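You operate a simulated robot arm through the tools that you are given. There is no shell and no other tool. Be economical: measure what you need, move in short steps, check, and stop when the job is done.

You run a simulated two-armed robot. Do the job below in one go: nothing can be reset, and whatever is moved stays where it is left.

## Task
On the black cabinet, fold the grey cloth in half.
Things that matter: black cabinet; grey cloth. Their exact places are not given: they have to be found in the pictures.

Only the result counts: the job must be done as asked and must still hold three seconds after the hand-in. Knocking over, shifting, dropping, spilling or breaking anything else fails it. Flat cloth is picked up by pressing the open fingertips on it (5 to 10 N) and closing them slowly along it; thin cloth reads only 2 to 8 mm in the jaws.

## Robot
Two 6-joint arms with two-finger parallel grippers on one trunk, on a base that drives. Base frame: it is fixed to the floor where the robot stands at the start and does not move with it; the origin is under the middle of the robot, x ahead of it, y to its left, z up; the surface under the hand at the start is at about z = 86. Units: cm, rad, N and s.
The left shoulder is at the start at [28, 18.5, 105.5], the right one opposite. With the tool pointing down near the work surface each hand reaches from about 56 to 94 cm from the robot's upright axis, wherever it stands, measured 20 degrees to its own side. Places, roughly: black cabinet [60, 20, 90]. Payload 1.57 kg a hand.
The TCP of each hand is the grasp point between the finger pads, 3 cm short of the fingertips. In the tool frame z runs along the fingers and y along their closing line. Largest opening 8 cm; finger width 1.7, thickness 1.2; the body of the gripper, 4 by 8.2 cm, starts 8 cm behind the TCP.
Orientation is told as [roll, pitch, yaw] about the base's x, y, z axes, in that order, counted from this pose: with the fingers straight down and closing along the base's y, the tool's x points along the base's -x, its y along +y and its z along -z.

## Interface
- The arms move only by the tool move_arm. It takes "left_commands", "right_commands" or both (then of equal length, played together; a hand with none holds still); each is a list of rows, each a list of 7 numbers: the gripper command, from -1 (fully open) to 1 (shut), values between in proportion, then the shift along the base's x, y, z in cm, then the turn, a rotation vector about the base's x, y, z in rad. In form: [[gripper, x, y, z, ax, ay, az], ...]. A call has 1 to 10 rows; each row shifts and turns the commanded pose from where the row before left it. Each row takes 0.2 s and may step no farther than 5 cm and 0.15 rad from the row before; otherwise, or with a gripper value out of range, the whole call is refused. Where a pose cannot be reached the arm comes as near as it can. A force on the tool above 40 N (or 10 N above the force at the start of the call, whichever is more), or a blocked arm, ends the call early, and 0.2 s more pass. Each finger travels about 15.3 cm/s and halts on what it meets, pressing with about 37 N; the grip force reading is that of the motor and also rises with nothing between the fingers. The clock runs only during rows and for 0.2 s after the last one: add rows that do not move to give the fingers time. It gives the time, the measured TCP pose, the force on the tool (base axes), the opening and the grip force at its end, in the units of the frame above (readings bear some noise), with the torque about the TCP (base axes, N m) and any sound that the robot's microphone picked up, and new pictures: "pictures" is both (left out), scene, wrist or none (wrist: the cameras of the hands that moved).
- Cameras (640 x 400 px; columns grow to the right, rows downward): "scene" is now at [23.05, 2.66, 148.68]; the picture's right is [0.35, -0.94, 0.00], its down [-0.74, -0.28, -0.61] and it looks along [0.57, 0.22, -0.79] (base axes); focal length 252 px, centre (320, 200). "left" rides on the left gripper at [7.2, 0.7, -12.2] in its tool frame; the picture's right is [-0.09, 1.00, 0.00], its down [-0.84, -0.08, -0.54] and it looks along [-0.54, -0.05, 0.84] (tool axes); focal length 238 px, centre (320, 200). "right" rides on the right gripper at [7.2, -0.7, -12.2] in its tool frame; the picture's right is [0.09, 1.00, 0.00], its down [-0.84, 0.08, -0.54] and it looks along [-0.54, 0.05, 0.84] (tool axes); focal length 238 px, centre (320, 200).
- slide_trunk(by): slides the trunk up (or, below 0, down) by that many cm; the arms and the scene camera ride with it, the base frame stays. It gives what a move gives, with no picture.
- steer(legs): drives the robot by 1 to 6 legs, each [ahead, turn to the left] in cm and rad, along the robot's own axes; the way and the turn of a leg run together, so that a leg with both is an arc; at most 150 cm and 3.142 rad a leg. The arms and the cameras ride along, it lands a little off, and it stops where it bumps. It gives what a move gives, and a new picture of the scene camera.
- turn_head(pan, tilt): turns the head with the scene camera to pan (to the left, within 1.501 rad either way) and tilt (down, from -0.506 to 1.204), counted from straight ahead of the robot. It gives what a move gives, and a new picture of the scene camera.
- probe_pixels(camera, pixels): there is no depth. For up to 12 entries [column, row, z] of the newest picture of that camera ("zoom" is the newest enlarged one), the place [x, y] in the base frame at which the ray of that pixel passes the height z, good to about 0.2 cm. No time passes.
- enlarge(camera, box): a new picture of the part [left, top, right, bottom] of that camera's present view, enlarged. No time passes.
- close_job(): hands the job in; it is judged then, once.

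Work in short steps. Measure before you move; look again where a grasp or a placing could have gone wrong, and mend it. You have 80 turns and 260 pictures in all, those below and enlarged ones among them. Open the grippers and draw the arms clear of the work before you hand the job in, unless the task says otherwise; then end with one line.

The tools are called after "Request:" as a command line: name --argument value ..., lists and objects as JSON in quotes. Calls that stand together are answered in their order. move_arm: Moves the arms, as the interface text tells. Its arguments: {"type":"object","properties":{"left_commands":{"type":"array","items":{"type":"array","items":{"type":"number"}}},"right_commands":{"type":"array","items":{"type":"array","items":{"type":"number"}}},"pictures":{"type":"string","enum":["both","scene","wrist","none"]}},"required":[]} The other tools are called the same way: slide_trunk (by) slides the trunk up or down; steer (legs) drives the base; turn_head (pan, tilt) turns the head that bears the scene camera; probe_pixels (camera, pixels) gives the place at which the rays of pixels pass given heights; enlarge (camera, box) takes an enlarged picture of a part of a camera's view; close_job () hands the job in.

At the start:

```text
time_s: 0.0
left_ee_pos: [52.01, 31.75, 115.94]
left_orientation: [0.0, 0.002, 0.001]
left_wrist_force: [0.8, 0.4, -0.3]
left_wrist_torque: [0.01, 0.02, 0.0]
left_width: 8.01
left_finger_force: 0.1
right_ee_pos: [60.87, -11.94, 118.36]
right_orientation: [0.001, 0.0, -0.001]
right_wrist_force: [0.0, 0.5, -0.3]
right_wrist_torque: [-0.03, -0.01, 0.0]
right_width: 8.0
right_finger_force: 0.1
trunk travel left (down, up): [-75.0, 24.0]
robot x, y, heading: [0.32, -0.03, -0.0]
head pan, tilt: [0.363, 0.915]
```

scene: 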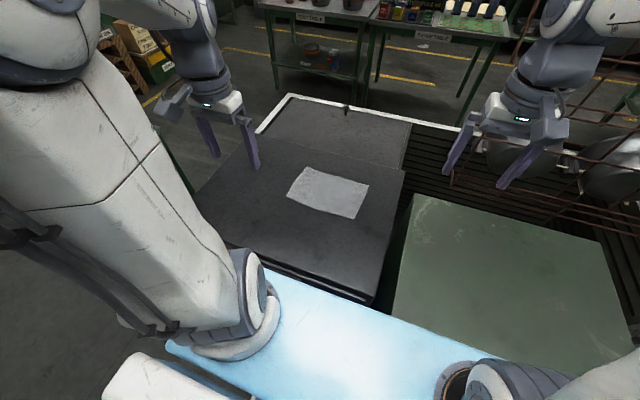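
right: 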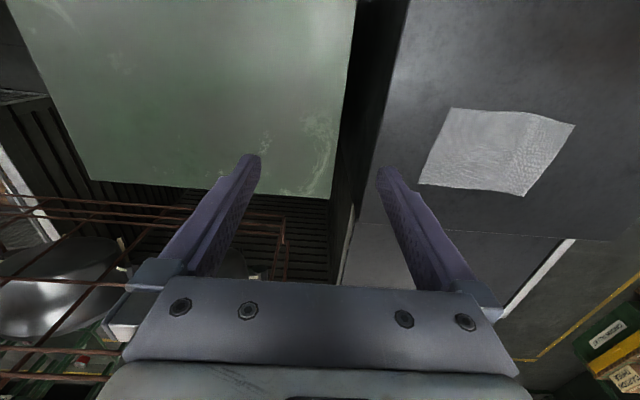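
left: 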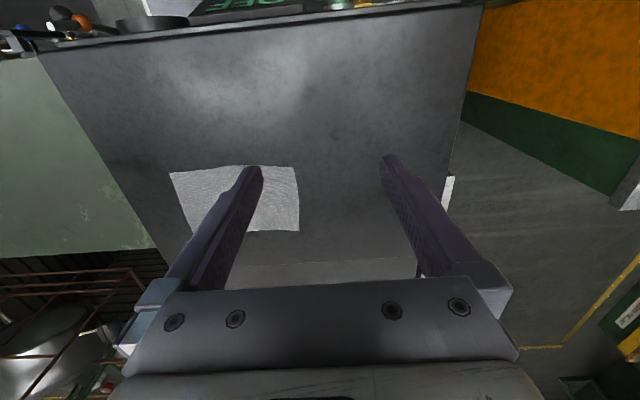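

The grey cloth lies on the black cabinet at scene pixels around (328,192). I enlarge it and probe its corners.

Request:
enlarge --camera "scene" --box '[260, 140, 400, 228]'

Request:
probe_pixels --camera "scene" --pixels '[[304, 167, 86], [369, 184, 86], [356, 219, 86], [287, 195, 86], [304, 167, 90], [369, 184, 90], [356, 219, 90], [287, 195, 90], [404, 170, 86], [370, 300, 86]]'

Request:
probe_pixels --camera "left" --pixels '[[170, 173, 86], [297, 167, 86], [299, 231, 86], [195, 235, 86], [170, 173, 90], [297, 167, 90], [299, 231, 90]]'

Request:
probe_pixels --camera "right" --pixels '[[451, 107, 86], [575, 125, 86], [524, 196, 86], [418, 183, 86], [451, 107, 90], [575, 125, 90], [524, 196, 90], [418, 183, 90]]'

```text
4.55 times, centred on (330, 184) of scene
```

zoom: 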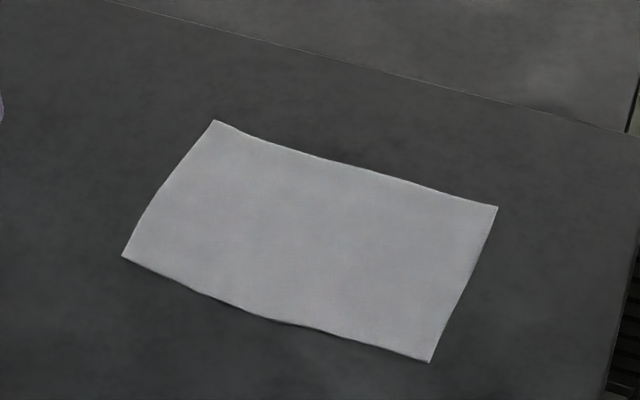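

```text
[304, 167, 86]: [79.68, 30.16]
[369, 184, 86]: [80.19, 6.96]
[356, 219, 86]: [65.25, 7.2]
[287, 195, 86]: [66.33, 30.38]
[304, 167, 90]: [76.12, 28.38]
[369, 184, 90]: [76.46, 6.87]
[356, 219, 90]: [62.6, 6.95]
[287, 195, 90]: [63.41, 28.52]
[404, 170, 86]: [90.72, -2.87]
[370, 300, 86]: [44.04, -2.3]
```

```text
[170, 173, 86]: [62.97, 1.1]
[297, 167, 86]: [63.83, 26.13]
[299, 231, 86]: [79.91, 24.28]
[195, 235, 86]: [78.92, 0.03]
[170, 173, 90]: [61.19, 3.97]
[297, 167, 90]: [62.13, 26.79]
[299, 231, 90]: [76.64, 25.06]
```

```text
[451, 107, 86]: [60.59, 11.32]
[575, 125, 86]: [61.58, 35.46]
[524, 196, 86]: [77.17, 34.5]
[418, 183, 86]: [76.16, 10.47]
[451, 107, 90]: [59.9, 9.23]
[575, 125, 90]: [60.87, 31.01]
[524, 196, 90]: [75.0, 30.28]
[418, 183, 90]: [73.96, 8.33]
```

The three cameras agree only if the surface is near z = 93, so I probe again at that height.

Request:
probe_pixels --camera "zoom" --pixels '[[214, 120, 93], [498, 207, 93], [429, 362, 93], [122, 256, 93], [630, 132, 93], [214, 120, 94], [498, 207, 94], [429, 362, 94], [122, 256, 94]]'

Request:
probe_pixels --camera "right" --pixels '[[451, 107, 93], [575, 125, 93], [524, 196, 93], [418, 183, 93], [451, 107, 94], [575, 125, 94], [524, 196, 94], [418, 183, 94]]'

Request:
probe_pixels --camera "left" --pixels '[[170, 173, 93], [297, 167, 93], [299, 231, 93], [170, 173, 94], [297, 167, 94], [299, 231, 94]]'

```text
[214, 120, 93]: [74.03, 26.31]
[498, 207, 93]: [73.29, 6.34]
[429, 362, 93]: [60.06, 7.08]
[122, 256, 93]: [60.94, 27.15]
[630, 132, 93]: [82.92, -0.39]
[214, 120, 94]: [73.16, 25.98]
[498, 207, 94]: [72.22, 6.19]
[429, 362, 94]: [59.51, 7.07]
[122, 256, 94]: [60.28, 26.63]
```

```text
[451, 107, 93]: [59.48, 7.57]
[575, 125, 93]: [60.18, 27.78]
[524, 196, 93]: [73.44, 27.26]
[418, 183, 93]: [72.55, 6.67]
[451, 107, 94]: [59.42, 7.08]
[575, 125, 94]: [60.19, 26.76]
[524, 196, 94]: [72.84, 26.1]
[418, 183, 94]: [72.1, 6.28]
```

```text
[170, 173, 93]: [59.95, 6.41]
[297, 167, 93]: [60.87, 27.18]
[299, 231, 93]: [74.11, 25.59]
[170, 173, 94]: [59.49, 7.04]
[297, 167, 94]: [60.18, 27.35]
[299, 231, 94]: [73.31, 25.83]
```

The heights agree at z ≈ 93.5. The cloth spans x 60–73 and y 7–27. I'll fold the near edge (x≈60) over to the far edge using both hands at the near corners. First I hover above them with fingers about 3 cm apart.

Request:
move_arm --left_commands '[[0.25, 1.53, -1.29, -2.33, 0, 0, 0], [0.25, 1.53, -1.29, -2.33, 0, 0, 0], [0.25, 1.53, -1.29, -2.33, 0, 0, 0], [0.25, 1.53, -1.29, -2.33, 0, 0, 0], [0.25, 1.53, -1.29, -2.33, 0, 0, 0], [0.25, 1.53, -1.29, -2.33, 0, 0, 0], [0.25, 0, 0, 0, 0, 0, 0]]' --right_commands '[[0.25, -0.05, 3.65, -2.73, 0, 0, 0], [0.25, -0.05, 3.65, -2.73, 0, 0, 0], [0.25, -0.05, 3.65, -2.73, 0, 0, 0], [0.25, -0.05, 3.65, -2.73, 0, 0, 0], [0.25, -0.05, 3.65, -2.73, 0, 0, 0], [0.25, -0.05, 3.65, -2.73, 0, 0, 0], [0.25, 0, 0, 0, 0, 0, 0]]' --pictures "both"

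```text
time_s: 1.6
left_ee_pos: [61.27, 24.26, 102.16]
left_orientation: [0.0, 0.0, -0.001]
left_wrist_force: [0.0, 0.4, -0.7]
left_wrist_torque: [0.01, 0.02, -0.01]
left_width: 2.98
left_finger_force: 0.0
right_ee_pos: [60.81, 10.05, 101.76]
right_orientation: [0.0, -0.002, -0.001]
right_wrist_force: [0.7, -1.2, 0.3]
right_wrist_torque: [-0.02, 0.05, -0.01]
right_width: 3.02
right_finger_force: 0.1
trunk travel left (down, up): [-75.0, 24.0]
robot x, y, heading: [-0.12, 0.11, -0.001]
head pan, tilt: [0.363, 0.915]
```

scene: 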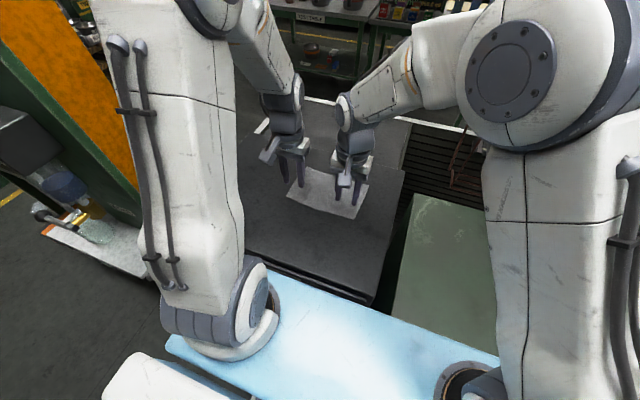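
right: 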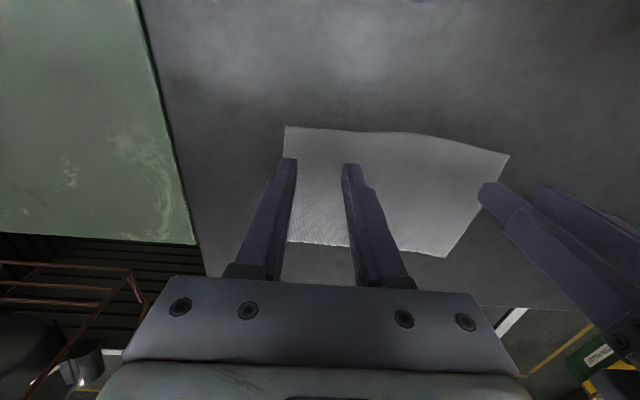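
left: 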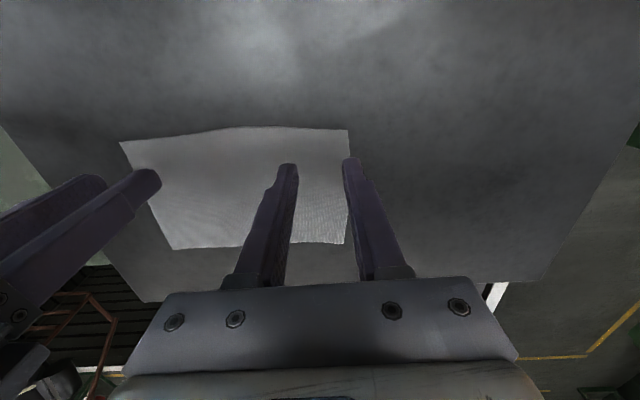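

Now I probe the near and far corners from the two wrist views at the closer range.

Request:
probe_pixels --camera "right" --pixels '[[285, 126, 93], [285, 126, 94], [510, 154, 93], [510, 154, 94], [445, 257, 93], [445, 257, 94]]'

Request:
probe_pixels --camera "left" --pixels '[[348, 129, 93], [348, 129, 94], [119, 142, 93], [119, 142, 94], [172, 249, 93], [172, 249, 94], [344, 244, 93], [344, 244, 94]]'

```text
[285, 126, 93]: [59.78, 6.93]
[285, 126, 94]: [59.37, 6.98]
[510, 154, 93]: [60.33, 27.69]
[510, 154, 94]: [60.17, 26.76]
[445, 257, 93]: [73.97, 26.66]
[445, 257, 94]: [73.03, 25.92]
```

```text
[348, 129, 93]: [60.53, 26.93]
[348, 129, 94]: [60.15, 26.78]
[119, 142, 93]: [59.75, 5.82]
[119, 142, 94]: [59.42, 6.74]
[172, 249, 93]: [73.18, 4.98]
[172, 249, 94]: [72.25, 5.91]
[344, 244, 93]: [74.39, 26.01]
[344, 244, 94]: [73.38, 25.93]
```

The surface is at z ≈ 94, so contact comes at TCP ≈ 97. I adjust laterally and descend to just above it.

Request:
move_arm --left_commands '[[0.25, 0, -0.6, -2.2, 0, 0, 0], [0.25, 0, 0, -2.2, 0, 0, 0], [0.25, 0, 0, 0, 0, 0, 0]]' --right_commands '[[0.25, -0.3, 0, -2.0, 0, 0, 0], [0.25, 0, 0, -1.8, 0, 0, 0], [0.25, 0, 0, 0, 0, 0, 0]]' --pictures "wrist"

```text
time_s: 2.4
left_ee_pos: [61.43, 23.55, 97.67]
left_orientation: [-0.001, 0.0, 0.0]
left_wrist_force: [0.3, 0.1, 0.1]
left_wrist_torque: [-0.03, 0.03, -0.01]
left_width: 3.0
left_finger_force: 0.1
right_ee_pos: [60.42, 9.95, 98.11]
right_orientation: [0.001, 0.001, 0.0]
right_wrist_force: [0.2, -0.1, -1.1]
right_wrist_torque: [-0.01, 0.03, 0.03]
right_width: 2.99
right_finger_force: 0.0
trunk travel left (down, up): [-75.0, 24.0]
robot x, y, heading: [-0.1, -0.17, 0.002]
head pan, tilt: [0.363, 0.915]
```

right: 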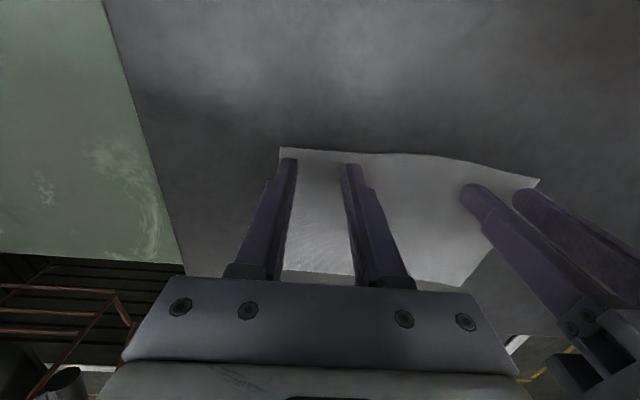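
left: 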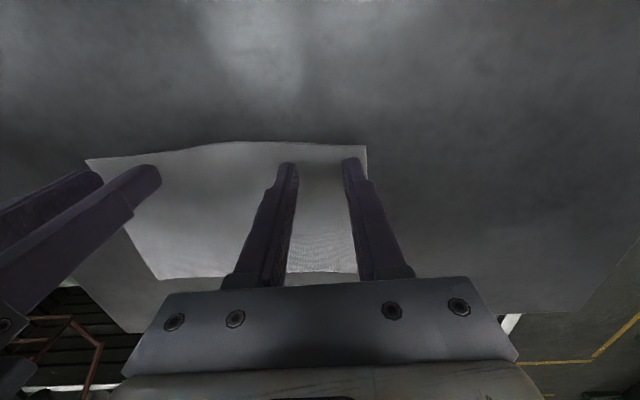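

Both finger pairs sit just inside the near corners. I lower in small steps to find contact.

Request:
move_arm --left_commands '[[0.25, 0, 0, -0.25, 0, 0, 0], [0.25, 0, 0, -0.25, 0, 0, 0], [0.25, 0, 0, 0, 0, 0, 0]]' --right_commands '[[0.25, 0, 0, -0.45, 0, 0, 0], [0.25, 0, 0, -0.45, 0, 0, 0], [0.25, 0, 0, 0, 0, 0, 0]]' --pictures "none"

```text
time_s: 3.2
left_ee_pos: [61.2, 23.42, 97.18]
left_orientation: [0.0, -0.002, 0.0]
left_wrist_force: [0.1, -1.3, 6.9]
left_wrist_torque: [0.07, 0.02, -0.01]
left_width: 2.95
left_finger_force: 0.1
right_ee_pos: [60.41, 9.91, 97.17]
right_orientation: [0.0, -0.001, -0.002]
right_wrist_force: [0.0, 1.3, -0.2]
right_wrist_torque: [0.02, 0.0, -0.02]
right_width: 3.05
right_finger_force: 0.0
trunk travel left (down, up): [-75.0, 24.0]
robot x, y, heading: [0.14, 0.32, -0.001]
head pan, tilt: [0.363, 0.915]
```

Left is pressing at 6.9 N; the right has no contact yet. I lower the right slightly.

Request:
move_arm --right_commands '[[0.25, 0, 0, -0.15, 0, 0, 0], [0.25, 0, 0, 0, 0, 0, 0]]' --pictures "none"

```text
time_s: 3.8
left_ee_pos: [61.32, 23.36, 97.08]
left_orientation: [-0.002, -0.002, 0.0]
left_wrist_force: [1.3, -0.8, 7.5]
left_wrist_torque: [0.09, -0.02, -0.04]
left_width: 3.0
left_finger_force: 0.1
right_ee_pos: [60.27, 9.96, 97.15]
right_orientation: [0.0, 0.0, 0.002]
right_wrist_force: [0.7, 0.2, 4.4]
right_wrist_torque: [-0.01, -0.02, -0.01]
right_width: 3.01
right_finger_force: 0.1
trunk travel left (down, up): [-75.0, 24.0]
robot x, y, heading: [-0.08, 0.19, 0.002]
head pan, tilt: [0.363, 0.915]
```

Right reads 4.4 N; I add 0.07 cm there, then close both slowly along the cloth.

Request:
move_arm --left_commands '[[0.25, 0, 0, 0, 0, 0, 0], [0.35, 0, 0, 0, 0, 0, 0], [0.45, 0, 0, 0, 0, 0, 0], [0.55, 0, 0, 0, 0, 0, 0], [0.65, 0, 0, 0, 0, 0, 0], [0.75, 0, 0, 0, 0, 0, 0], [0.85, 0, 0, 0, 0, 0, 0], [0.95, 0, 0, 0, 0, 0, 0], [1, 0, 0, 0, 0, 0, 0], [1, 0, 0, 0, 0, 0, 0]]' --right_commands '[[0.25, 0, 0, -0.07, 0, 0, 0], [0.35, 0, 0, 0, 0, 0, 0], [0.45, 0, 0, 0, 0, 0, 0], [0.55, 0, 0, 0, 0, 0, 0], [0.65, 0, 0, 0, 0, 0, 0], [0.75, 0, 0, 0, 0, 0, 0], [0.85, 0, 0, 0, 0, 0, 0], [0.95, 0, 0, 0, 0, 0, 0], [1, 0, 0, 0, 0, 0, 0], [1, 0, 0, 0, 0, 0, 0]]' --pictures "wrist"

```text
time_s: 6.0
left_ee_pos: [61.25, 23.39, 97.08]
left_orientation: [0.0, -0.002, 0.0]
left_wrist_force: [-0.7, -9.9, 13.1]
left_wrist_torque: [-0.3, 0.09, 0.02]
left_width: 0.2
left_finger_force: 23.7
right_ee_pos: [60.24, 10.02, 97.2]
right_orientation: [0.001, 0.0, -0.001]
right_wrist_force: [-0.6, 9.6, 8.6]
right_wrist_torque: [0.27, -0.02, 0.03]
right_width: 0.21
right_finger_force: 23.4
trunk travel left (down, up): [-75.0, 24.0]
robot x, y, heading: [0.24, -0.2, -0.001]
head pan, tilt: [0.363, 0.915]
```

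right: 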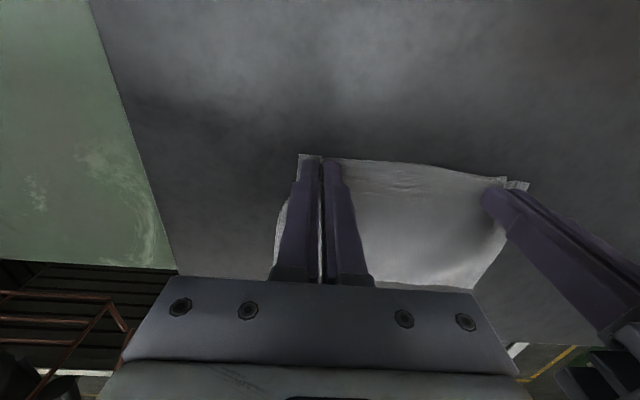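
left: 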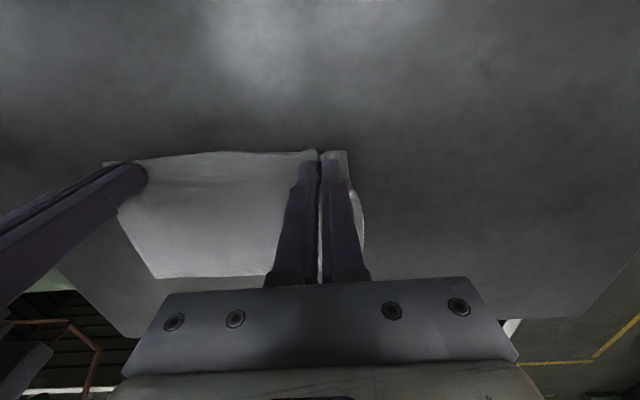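

Both hands grip cloth (0.2 cm). There's some tension between them, so I lift gently, easing 0.4 cm inward, and look.

Request:
move_arm --left_commands '[[1, 0, -0.2, 0.5, 0, 0, 0], [1, 0, -0.2, 0.8, 0, 0, 0], [1, 0.3, 0, 1, 0, 0, 0], [1, 0, 0, 0, 0, 0, 0]]' --right_commands '[[1, 0, 0.2, 0.5, 0, 0, 0], [1, 0, 0.2, 0.8, 0, 0, 0], [1, 0.3, 0, 1, 0, 0, 0], [1, 0, 0, 0, 0, 0, 0]]' --pictures "both"

```text
time_s: 7.0
left_ee_pos: [61.45, 22.88, 99.38]
left_orientation: [-0.001, 0.001, 0.0]
left_wrist_force: [-0.5, -0.1, -0.4]
left_wrist_torque: [-0.02, 0.01, -0.04]
left_width: 0.2
left_finger_force: 23.2
right_ee_pos: [60.51, 10.33, 99.41]
right_orientation: [0.0, 0.0, 0.0]
right_wrist_force: [0.4, -0.3, 0.3]
right_wrist_torque: [-0.02, 0.01, -0.02]
right_width: 0.22
right_finger_force: 23.3
trunk travel left (down, up): [-75.0, 24.0]
robot x, y, heading: [0.24, -0.07, -0.001]
head pan, tilt: [0.363, 0.915]
```

scene: 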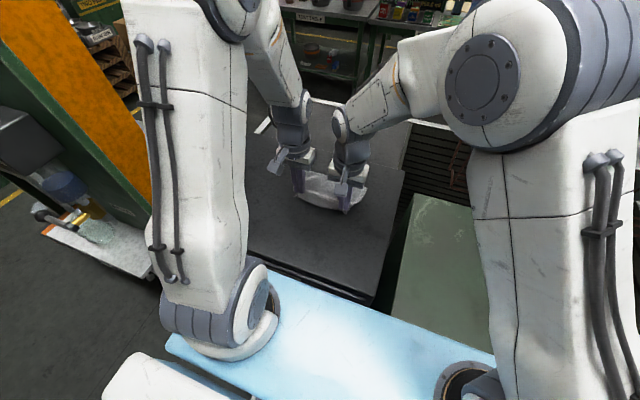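
right: 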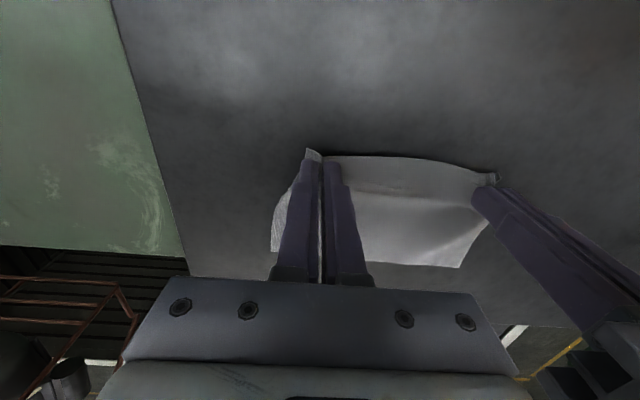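
left: 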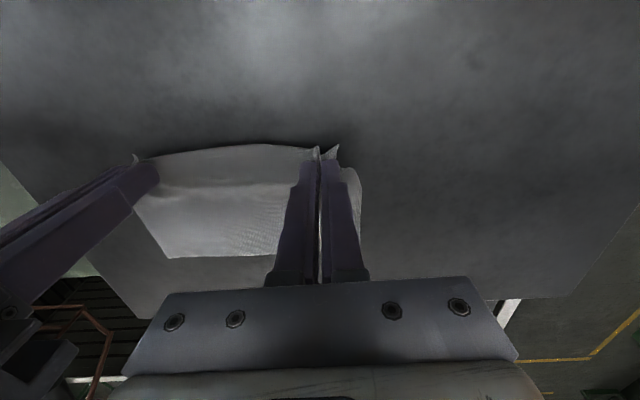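

The near edge is lifted cleanly at both corners. Now I arc both hands forward over the fold line; first half of the arc.

Request:
move_arm --left_commands '[[1, 0.3, 0, 0.75, 0, 0, 0], [1, 0.3, 0, 0.75, 0, 0, 0], [1, 0.6, -0.1, 0.6, 0, 0, 0], [1, 0.6, -0.1, 0.6, 0, 0, 0], [1, 0.9, -0.1, 0.2, 0, 0, 0], [1, 0.9, -0.1, 0.2, 0, 0, 0], [1, 0.85, -0.1, 0, 0, 0, 0], [1, 0.85, -0.1, 0, 0, 0, 0], [1, 0, 0, 0, 0, 0, 0]]' --right_commands '[[1, 0.3, 0, 0.75, 0, 0, 0], [1, 0.3, 0, 0.75, 0, 0, 0], [1, 0.6, -0.1, 0.6, 0, 0, 0], [1, 0.6, -0.1, 0.6, 0, 0, 0], [1, 0.9, -0.1, 0.2, 0, 0, 0], [1, 0.9, -0.1, 0.2, 0, 0, 0], [1, 0.85, -0.1, 0, 0, 0, 0], [1, 0.85, -0.1, 0, 0, 0, 0], [1, 0, 0, 0, 0, 0, 0]]' --pictures "both"

```text
time_s: 9.0
left_ee_pos: [66.88, 22.26, 102.48]
left_orientation: [0.0, -0.001, -0.001]
left_wrist_force: [-0.6, 0.4, -0.3]
left_wrist_torque: [0.02, -0.05, -0.01]
left_width: 0.19
left_finger_force: 23.4
right_ee_pos: [65.87, 9.81, 102.43]
right_orientation: [0.0, 0.0, 0.0]
right_wrist_force: [-0.5, 0.3, 0.1]
right_wrist_torque: [-0.05, -0.02, 0.0]
right_width: 0.2
right_finger_force: 23.5
trunk travel left (down, up): [-75.0, 24.0]
robot x, y, heading: [0.05, -0.04, -0.002]
head pan, tilt: [0.363, 0.915]
```

scene: 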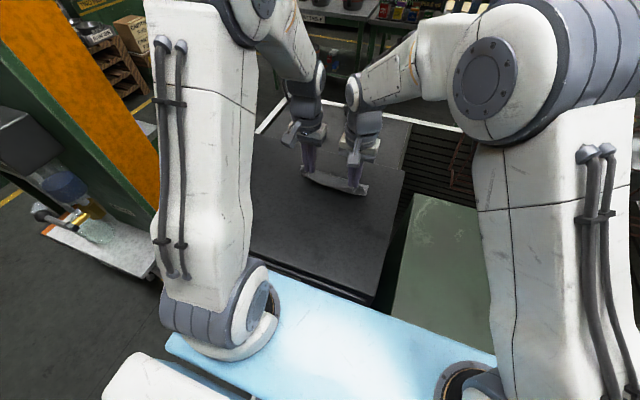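
right: 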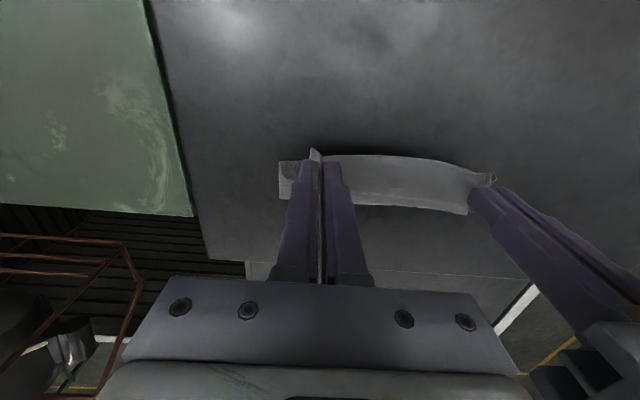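
left: 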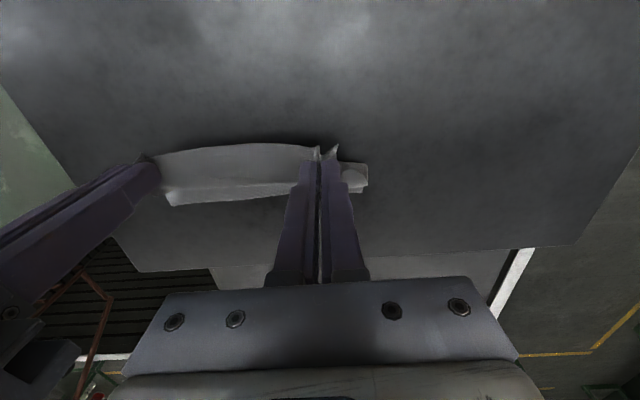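

The cloth hangs vertically above the fold line. I check that the far corners have not moved: right view (280,198), left view (367,187).

Request:
probe_pixels --camera "left" --pixels '[[367, 186, 94], [170, 206, 94]]'

Request:
probe_pixels --camera "right" --pixels '[[280, 198, 94], [466, 214, 94]]'

Request:
enlarge --camera "right" --box '[240, 120, 520, 296]'

```text
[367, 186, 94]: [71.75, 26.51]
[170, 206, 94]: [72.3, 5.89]
```

```text
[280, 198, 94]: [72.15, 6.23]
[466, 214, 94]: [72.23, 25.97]
```

```text
2.27 times, centred on (380, 208) of right
```

zoom: 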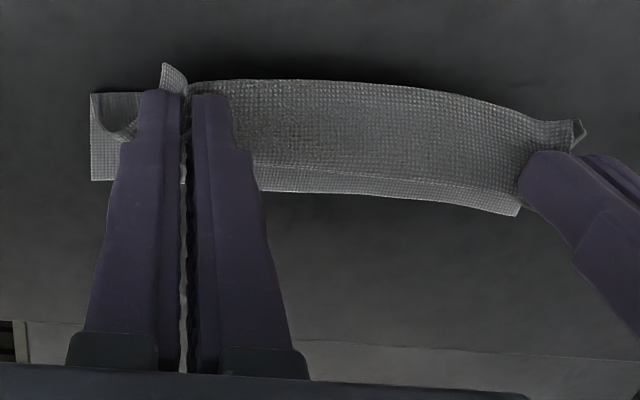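

The far edge holds at x≈72.1 on both sides. I complete the second half of the arc with the left ending near x=71.2 and the right near 71.3.

Request:
move_arm --left_commands '[[1, 0.8, 0, -0.2, 0, 0, 0], [1, 0.8, 0, -0.3, 0, 0, 0], [1, 0.7, 0, -0.5, 0, 0, 0], [1, 0.6, 0.1, -0.6, 0, 0, 0], [1, 0.5, 0.1, -0.7, 0, 0, 0], [1, 0.4, 0, -0.7, 0, 0, 0], [1, 0.3, 0, -0.7, 0, 0, 0], [1, 0.2, 0, -0.6, 0, 0, 0], [1, 0, 0, 0, 0, 0, 0]]' --right_commands '[[1, 1.0, -0.1, -0.2, 0, 0, 0], [1, 1.0, -0.1, -0.3, 0, 0, 0], [1, 0.9, -0.1, -0.5, 0, 0, 0], [1, 0.8, 0, -0.6, 0, 0, 0], [1, 0.7, 0, -0.7, 0, 0, 0], [1, 0.5, 0, -0.7, 0, 0, 0], [1, 0.3, 0, -0.7, 0, 0, 0], [1, 0.2, 0, -0.6, 0, 0, 0], [1, 0, 0, 0, 0, 0, 0]]' --pictures "both"

```text
time_s: 11.0
left_ee_pos: [71.17, 22.62, 98.16]
left_orientation: [0.0, 0.0, 0.0]
left_wrist_force: [-0.3, -3.8, 0.0]
left_wrist_torque: [-0.13, 0.01, 0.01]
left_width: 0.15
left_finger_force: 23.8
right_ee_pos: [71.41, 9.45, 98.22]
right_orientation: [-0.001, -0.001, 0.0]
right_wrist_force: [0.3, 3.9, 0.3]
right_wrist_torque: [0.13, 0.04, -0.01]
right_width: 0.19
right_finger_force: 23.9
trunk travel left (down, up): [-75.0, 24.0]
robot x, y, heading: [0.16, -0.14, -0.0]
head pan, tilt: [0.363, 0.915]
```

scene: 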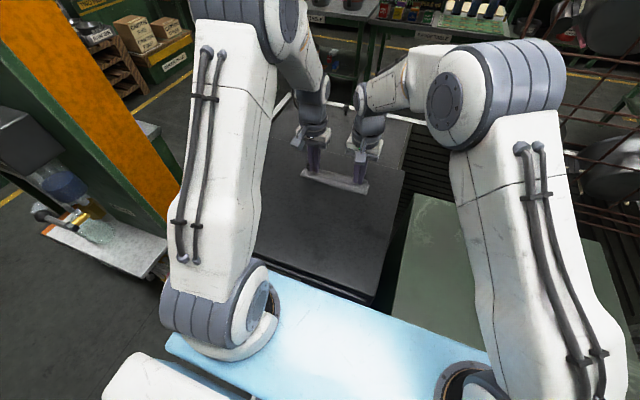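
right: 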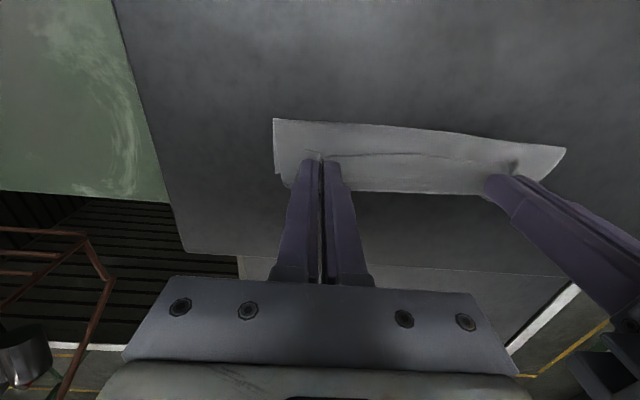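
left: 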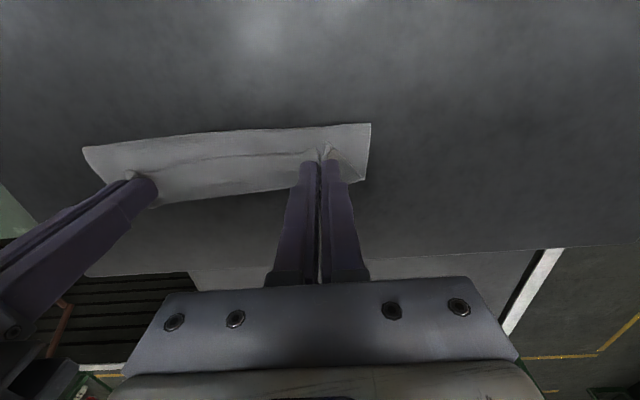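

I look closely at where the top edge and the lower far edge now are before releasing.

Request:
enlarge --camera "right" --box '[250, 90, 570, 290]'

Request:
enlarge --camera "left" --box '[70, 90, 390, 290]'

Request:
probe_pixels --camera "right" --pixels '[[274, 118, 94], [276, 174, 94], [288, 188, 94], [565, 147, 94], [480, 194, 94]]'

Request:
probe_pixels --camera "left" --pixels '[[371, 123, 94], [365, 182, 94], [82, 148, 94], [150, 207, 94], [296, 190, 94]]'

```text
2.00 times, centred on (410, 190) of right
```

zoom: 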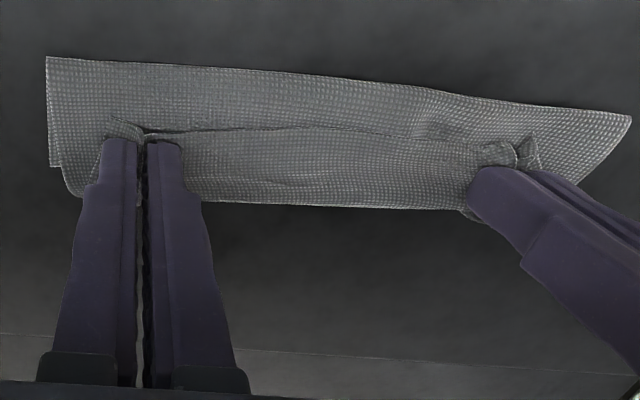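

```text
2.00 times, centred on (230, 190) of left
```

zoom: 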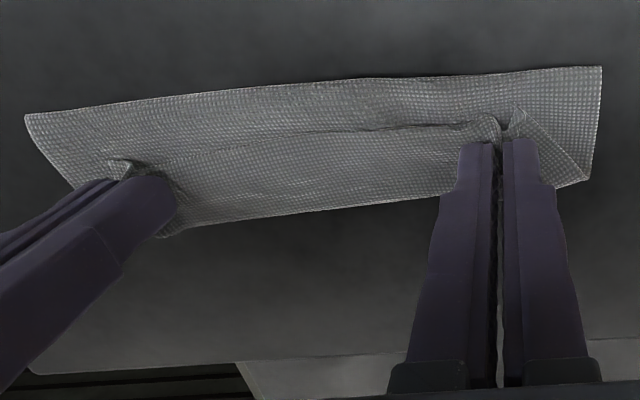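

```text
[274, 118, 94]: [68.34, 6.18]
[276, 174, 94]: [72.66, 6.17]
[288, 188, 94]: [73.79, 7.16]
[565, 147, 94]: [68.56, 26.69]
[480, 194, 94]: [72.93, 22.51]
```

```text
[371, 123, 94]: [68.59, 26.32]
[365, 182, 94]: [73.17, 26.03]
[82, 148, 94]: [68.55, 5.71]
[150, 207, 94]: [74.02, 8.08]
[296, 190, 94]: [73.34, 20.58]
```

The fingers kept pointing down, so the held edge still faces the robot and the cloth curls under it: its free edge is at about x=70.5, with a bend at 73.5. I back up the arc to mid-height and then tilt the hands about +y so the cloth leaves the jaws downward.

Request:
move_arm --left_commands '[[1, -0.3, 0, 0.7, 0, 0, 0], [1, -0.4, 0, 0.7, 0, 0, 0], [1, -0.6, 0, 0.7, 0, 0, 0], [1, -0.8, -0.1, 0.7, 0, 0, 0], [1, -0.9, -0.1, 0.6, 0, 0, 0], [1, -0.9, 0, 0.4, 0, 0, 0], [1, -0.6, 0, 0.2, 0, 0, 0], [1, 0, 0, 0, 0, 0, 0]]' --right_commands '[[1, -0.3, 0, 0.7, 0, 0, 0], [1, -0.4, 0, 0.7, 0, 0, 0], [1, -0.7, 0, 0.7, 0, 0, 0], [1, -0.9, 0.1, 0.7, 0, 0, 0], [1, -1.0, 0.1, 0.6, 0, 0, 0], [1, -1.0, 0.1, 0.4, 0, 0, 0], [1, -1.0, 0, 0.2, 0, 0, 0], [1, 0, 0, 0, 0, 0, 0]]' --pictures "none"

Request:
move_arm --left_commands '[[1, 0.4, 0, 0, 0, 0.15, 0], [1, 0.4, 0, -0.1, 0, 0.15, 0], [1, 0.4, 0, -0.1, 0, 0.15, 0], [1, 0.4, 0, -0.2, 0, 0.15, 0], [1, 0, 0, 0, 0, 0, 0]]' --right_commands '[[1, 0.4, 0, 0, 0, 0.15, 0], [1, 0.4, 0, -0.1, 0, 0.15, 0], [1, 0.4, 0, -0.1, 0, 0.15, 0], [1, 0.4, 0, -0.2, 0, 0.15, 0], [1, 0, 0, 0, 0, 0, 0]]' --pictures "both"

```text
time_s: 12.8
left_ee_pos: [66.53, 22.5, 102.18]
left_orientation: [-0.001, 0.0, 0.0]
left_wrist_force: [-0.2, 0.3, -0.6]
left_wrist_torque: [0.01, -0.01, 0.01]
left_width: 0.17
left_finger_force: 24.0
right_ee_pos: [65.9, 9.86, 102.14]
right_orientation: [0.0, 0.0, 0.001]
right_wrist_force: [0.1, 0.6, -0.5]
right_wrist_torque: [0.0, 0.0, 0.01]
right_width: 0.21
right_finger_force: 23.2
trunk travel left (down, up): [-75.0, 24.0]
robot x, y, heading: [0.11, -0.28, -0.004]
head pan, tilt: [0.363, 0.915]
```

```text
time_s: 14.0
left_ee_pos: [68.22, 22.44, 101.65]
left_orientation: [0.001, 0.603, 0.0]
left_wrist_force: [0.7, -1.3, -0.2]
left_wrist_torque: [-0.02, 0.01, -0.03]
left_width: 0.2
left_finger_force: 23.8
right_ee_pos: [67.66, 9.79, 101.77]
right_orientation: [-0.001, 0.603, 0.001]
right_wrist_force: [-0.5, 1.3, 0.0]
right_wrist_torque: [0.03, 0.04, -0.03]
right_width: 0.22
right_finger_force: 23.2
trunk travel left (down, up): [-75.0, 24.0]
robot x, y, heading: [0.36, 0.02, 0.001]
head pan, tilt: [0.363, 0.915]
```

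scene: 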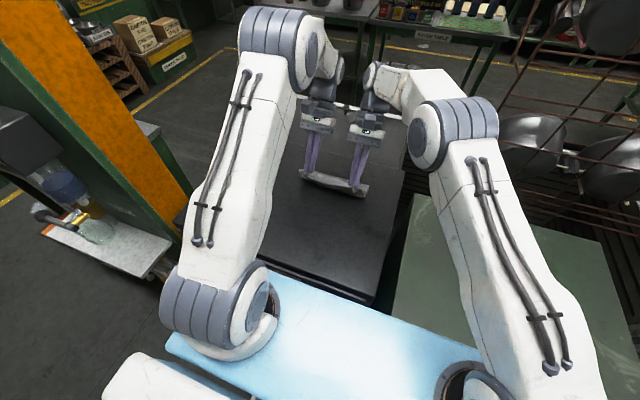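
right: 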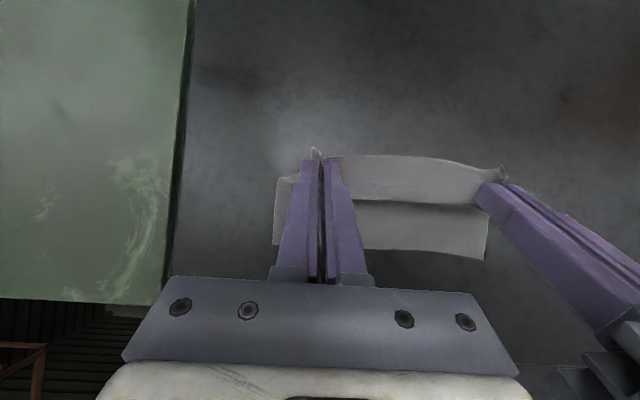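
left: 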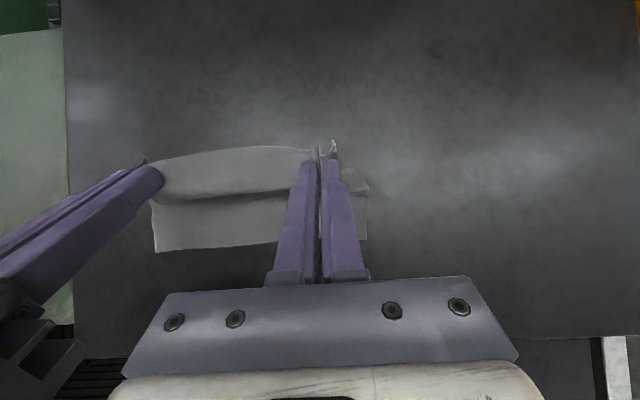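

Tilt works and the cloth now hangs properly. I tilt further while holding the fingertips in place, and probe the far corners.

Request:
probe_pixels --camera "right" --pixels '[[274, 244, 94], [488, 260, 94]]'

Request:
probe_pixels --camera "left" --pixels '[[366, 240, 94], [155, 252, 94]]'

Request:
move_arm --left_commands '[[1, 0.35, 0, -0.25, 0, 0.15, 0], [1, 0.3, 0, -0.3, 0, 0.15, 0], [1, 0.3, 0, -0.35, 0, 0.15, 0], [1, 0.2, 0, -0.4, 0, 0.15, 0], [1, 0, 0, 0, 0, 0, 0]]' --right_commands '[[1, 0.35, 0, -0.25, 0, 0.15, 0], [1, 0.3, 0, -0.3, 0, 0.15, 0], [1, 0.3, 0, -0.35, 0, 0.15, 0], [1, 0.2, 0, -0.4, 0, 0.15, 0], [1, 0, 0, 0, 0, 0, 0]]' --pictures "both"

```text
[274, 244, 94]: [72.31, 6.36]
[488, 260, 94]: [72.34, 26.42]
```

```text
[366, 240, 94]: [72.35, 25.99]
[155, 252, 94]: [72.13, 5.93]
```

```text
time_s: 15.2
left_ee_pos: [62.43, 21.77, 98.61]
left_orientation: [-0.024, 1.2, -0.017]
left_wrist_force: [-11.4, -37.5, 0.4]
left_wrist_torque: [-0.63, 0.18, 0.91]
left_width: 0.17
left_finger_force: 23.4
left hand out of reach, approached as far as the arm can: row 3, 4
right_ee_pos: [58.74, 6.62, 98.52]
right_orientation: [0.028, 1.196, 0.015]
right_wrist_force: [11.5, 38.2, 0.0]
right_wrist_torque: [0.55, -0.18, -1.21]
right_width: 0.23
right_finger_force: 23.7
right hand out of reach, approached as far as the arm can: row 2, 3, 4
trunk travel left (down, up): [-75.0, 24.0]
robot x, y, heading: [0.19, 0.09, 0.003]
head pan, tilt: [0.363, 0.915]
```

scene: 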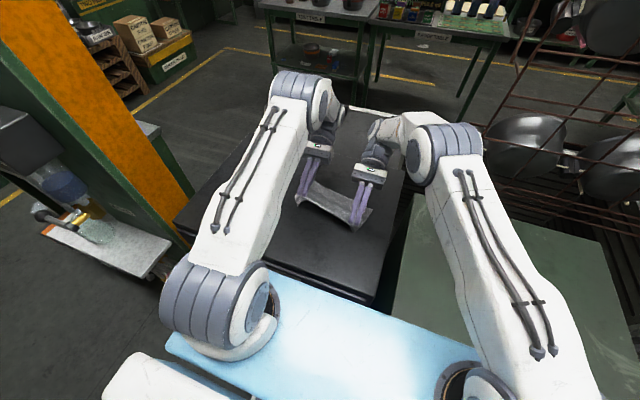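
right: 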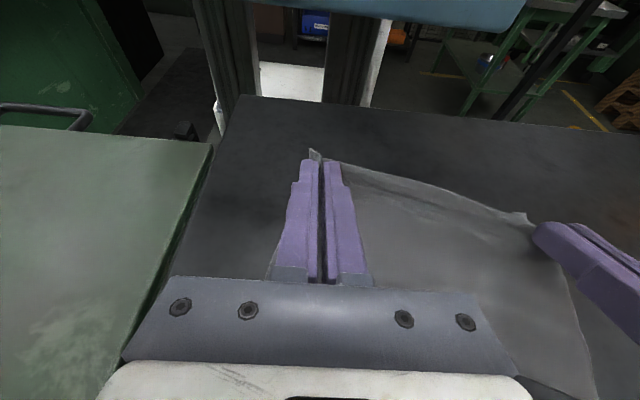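
left: 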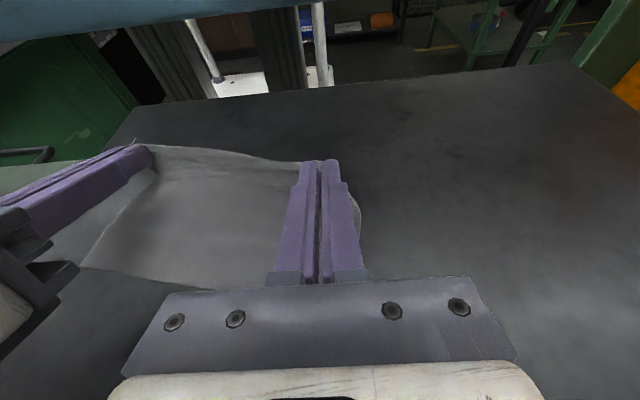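

Out of reach at that tilt; both hands slid back and tension rose to 38 N. I undo part of the tilt with no shift and see where they settle.

Request:
move_arm --left_commands '[[1, 0, 0, 0, 0, -0.15, 0], [1, 0, 0, 0, 0, -0.15, 0]]' --right_commands '[[1, 0, 0, 0, 0, -0.15, 0], [1, 0, 0, 0, 0, -0.15, 0]]' --pictures "none"

```text
time_s: 15.8
left_ee_pos: [62.44, 21.77, 98.6]
left_orientation: [-0.015, 0.9, -0.004]
left_wrist_force: [-10.1, -35.9, -0.3]
left_wrist_torque: [-0.8, 0.24, 0.69]
left_width: 0.15
left_finger_force: 23.3
right_ee_pos: [59.03, 6.6, 98.5]
right_orientation: [0.014, 0.897, 0.003]
right_wrist_force: [9.9, 35.9, -0.4]
right_wrist_torque: [0.77, -0.18, -0.96]
right_width: 0.22
right_finger_force: 23.5
trunk travel left (down, up): [-75.0, 24.0]
robot x, y, heading: [-0.36, -0.18, -0.001]
head pan, tilt: [0.363, 0.915]
```

The commanded poses follow the actual ones. I relieve the tension by bringing the right hand inward, untilt to 0.6 and return both to the mid-arc pose.

Request:
move_arm --left_commands '[[1, 0, 0, 0.3, 0, -0.15, 0], [1, 0, 0, 0.3, 0, -0.15, 0], [1, 0.4, 0, 0.6, 0, 0, 0], [1, 0.8, 0.1, 0.6, 0, 0, 0], [1, 0.8, 0.1, 0.5, 0, 0, 0], [1, 0.9, 0.1, 0.4, 0, 0, 0], [1, 0.9, 0.1, 0.3, 0, 0, 0], [1, 0.9, 0.1, 0.2, 0, 0, 0], [1, 0.9, 0.1, 0, 0, 0, 0], [1, 0, 0, 0, 0, 0, 0]]' --right_commands '[[1, 0.6, 1.3, 0.3, 0, -0.15, 0], [1, 0.8, 1.2, 0.3, 0, -0.15, 0], [1, 1.0, 0.2, 0.6, 0, 0, 0], [1, 1.1, 0.1, 0.6, 0, 0, 0], [1, 1.1, 0.1, 0.5, 0, 0, 0], [1, 1.1, 0.1, 0.4, 0, 0, 0], [1, 1.1, 0.1, 0.3, 0, 0, 0], [1, 1.1, 0.1, 0.2, 0, 0, 0], [1, 1.1, 0, 0, 0, 0, 0], [1, 0, 0, 0, 0, 0, 0]]' --pictures "both"

```text
time_s: 18.0
left_ee_pos: [68.04, 22.73, 101.74]
left_orientation: [0.0, 0.602, 0.0]
left_wrist_force: [-0.9, -0.6, 0.6]
left_wrist_torque: [-0.02, 0.04, 0.0]
left_width: 0.14
left_finger_force: 23.0
right_ee_pos: [67.88, 9.37, 101.61]
right_orientation: [-0.001, 0.601, 0.0]
right_wrist_force: [0.3, 1.0, 1.0]
right_wrist_torque: [0.02, -0.01, 0.0]
right_width: 0.21
right_finger_force: 24.2
trunk travel left (down, up): [-75.0, 24.0]
robot x, y, heading: [-0.16, 0.03, 0.001]
head pan, tilt: [0.363, 0.915]
```

scene: 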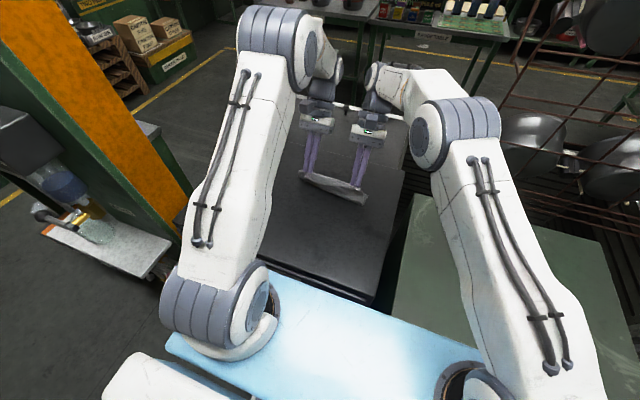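
right: 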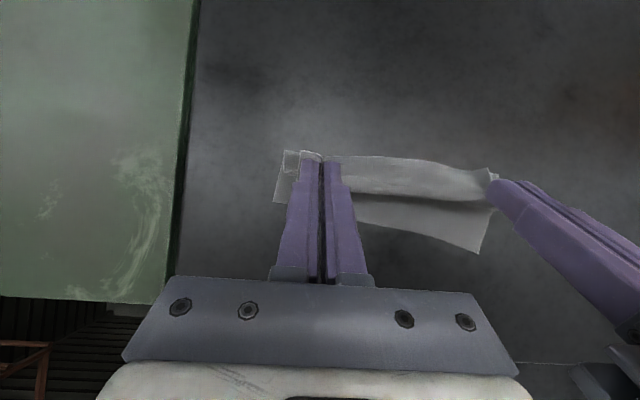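
left: 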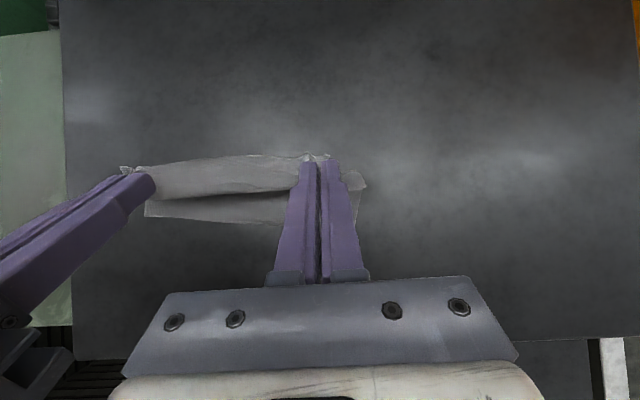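

Tension is relieved, but the right side was dragged back. I enlarge and probe the far corners.

Request:
enlarge --camera "right" --box '[250, 120, 520, 290]'

Request:
enlarge --camera "left" --box '[110, 120, 380, 290]'

Request:
probe_pixels --camera "right" --pixels '[[274, 203, 94], [477, 254, 94]]'

Request:
probe_pixels --camera "left" --pixels '[[359, 230, 94], [145, 215, 94]]'

```text
2.35 times, centred on (385, 205) of right
```

zoom: 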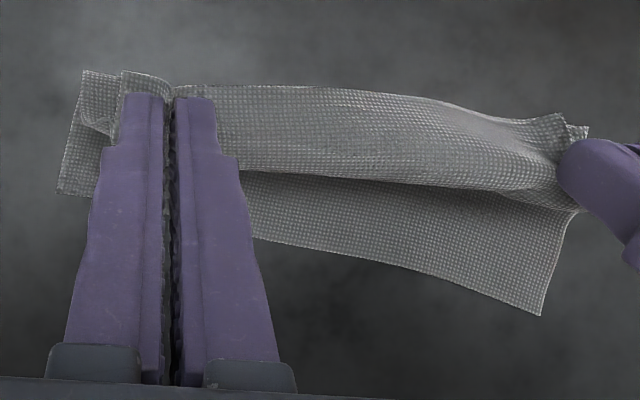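

```text
2.35 times, centred on (245, 205) of left
```

zoom: 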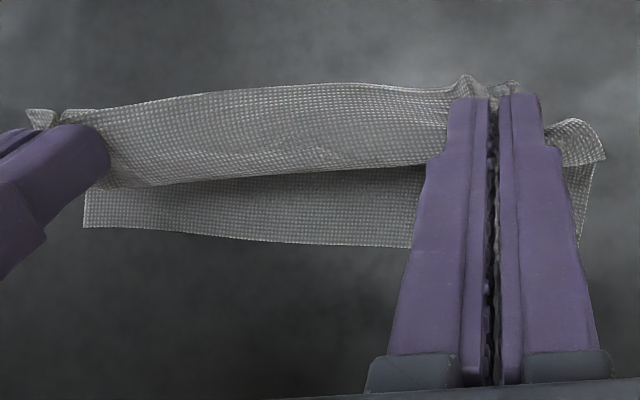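

```text
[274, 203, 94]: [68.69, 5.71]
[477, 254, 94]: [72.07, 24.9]
```

```text
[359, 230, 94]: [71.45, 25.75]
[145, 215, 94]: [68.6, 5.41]
```

The bottom far edge now runs from (68.65, 5.6) to (71.9, 25.3), so the cloth is yawed about 9°. I align the hands with it: the right tip goes back to x≈62.5 and the left to ≈65.8, about above the mid line.

Request:
move_arm --left_commands '[[1, -0.3, -0.2, 0, 0, 0, 0], [1, -0.3, -0.2, 0, 0, 0, 0], [1, 0, 0, 0, 0, 0, 0], [1, 0, 0, 0, 0, 0, 0], [1, 0, 0, 0, 0, 0, 0]]' --right_commands '[[1, -0.9, 0, 0, 0, 0, 0], [1, -0.9, 0, 0, 0, 0, 0], [1, -0.9, 0, 0, 0, 0, 0], [1, -0.9, 0, 0, 0, 0, 0], [1, 0, 0, 0, 0, 0, 0]]' --pictures "wrist"

Request:
enlarge --camera "right" --box '[250, 120, 520, 290]'

Request:
enlarge --camera "left" --box '[110, 120, 380, 290]'

```text
time_s: 19.2
left_ee_pos: [67.41, 22.44, 101.78]
left_orientation: [0.0, 0.601, 0.0]
left_wrist_force: [0.1, 0.0, 0.1]
left_wrist_torque: [-0.01, -0.02, 0.0]
left_width: 0.15
left_finger_force: 23.4
right_ee_pos: [64.24, 9.51, 101.64]
right_orientation: [-0.001, 0.598, 0.001]
right_wrist_force: [0.0, 0.9, -0.2]
right_wrist_torque: [0.02, 0.04, 0.0]
right_width: 0.2
right_finger_force: 23.6
trunk travel left (down, up): [-75.0, 24.0]
robot x, y, heading: [-0.14, 0.22, -0.0]
head pan, tilt: [0.363, 0.915]
```

right: 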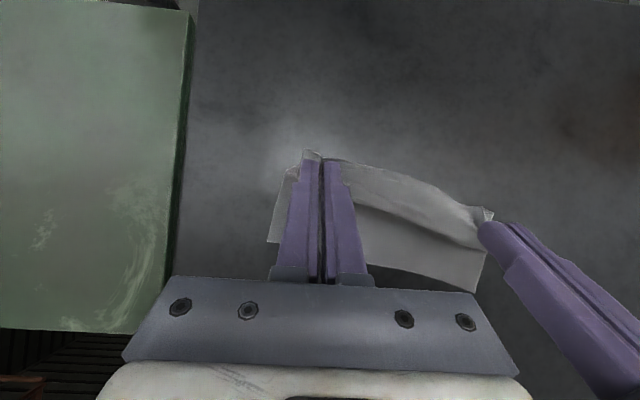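
left: 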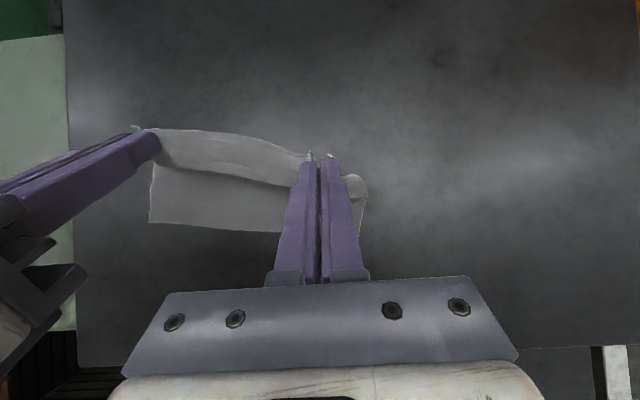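

```text
2.35 times, centred on (385, 205) of right
```

zoom: 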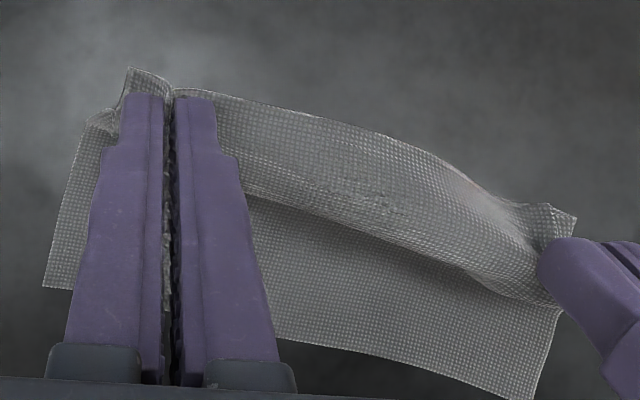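

```text
2.35 times, centred on (245, 205) of left
```

zoom: 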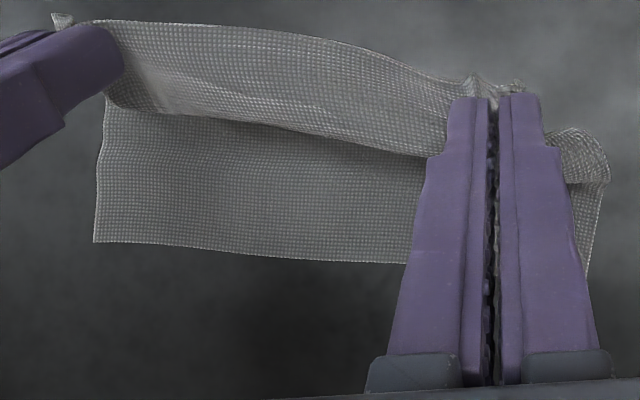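

The alignment looks good. I probe the far corners again.

Request:
probe_pixels --camera "right" --pixels '[[268, 242, 94], [475, 290, 94]]'

Request:
probe_pixels --camera "left" --pixels '[[358, 236, 94], [149, 222, 94], [280, 231, 94]]'

```text
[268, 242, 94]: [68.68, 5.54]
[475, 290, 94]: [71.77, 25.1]
```

```text
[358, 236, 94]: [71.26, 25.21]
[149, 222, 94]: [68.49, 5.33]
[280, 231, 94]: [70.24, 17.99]
```

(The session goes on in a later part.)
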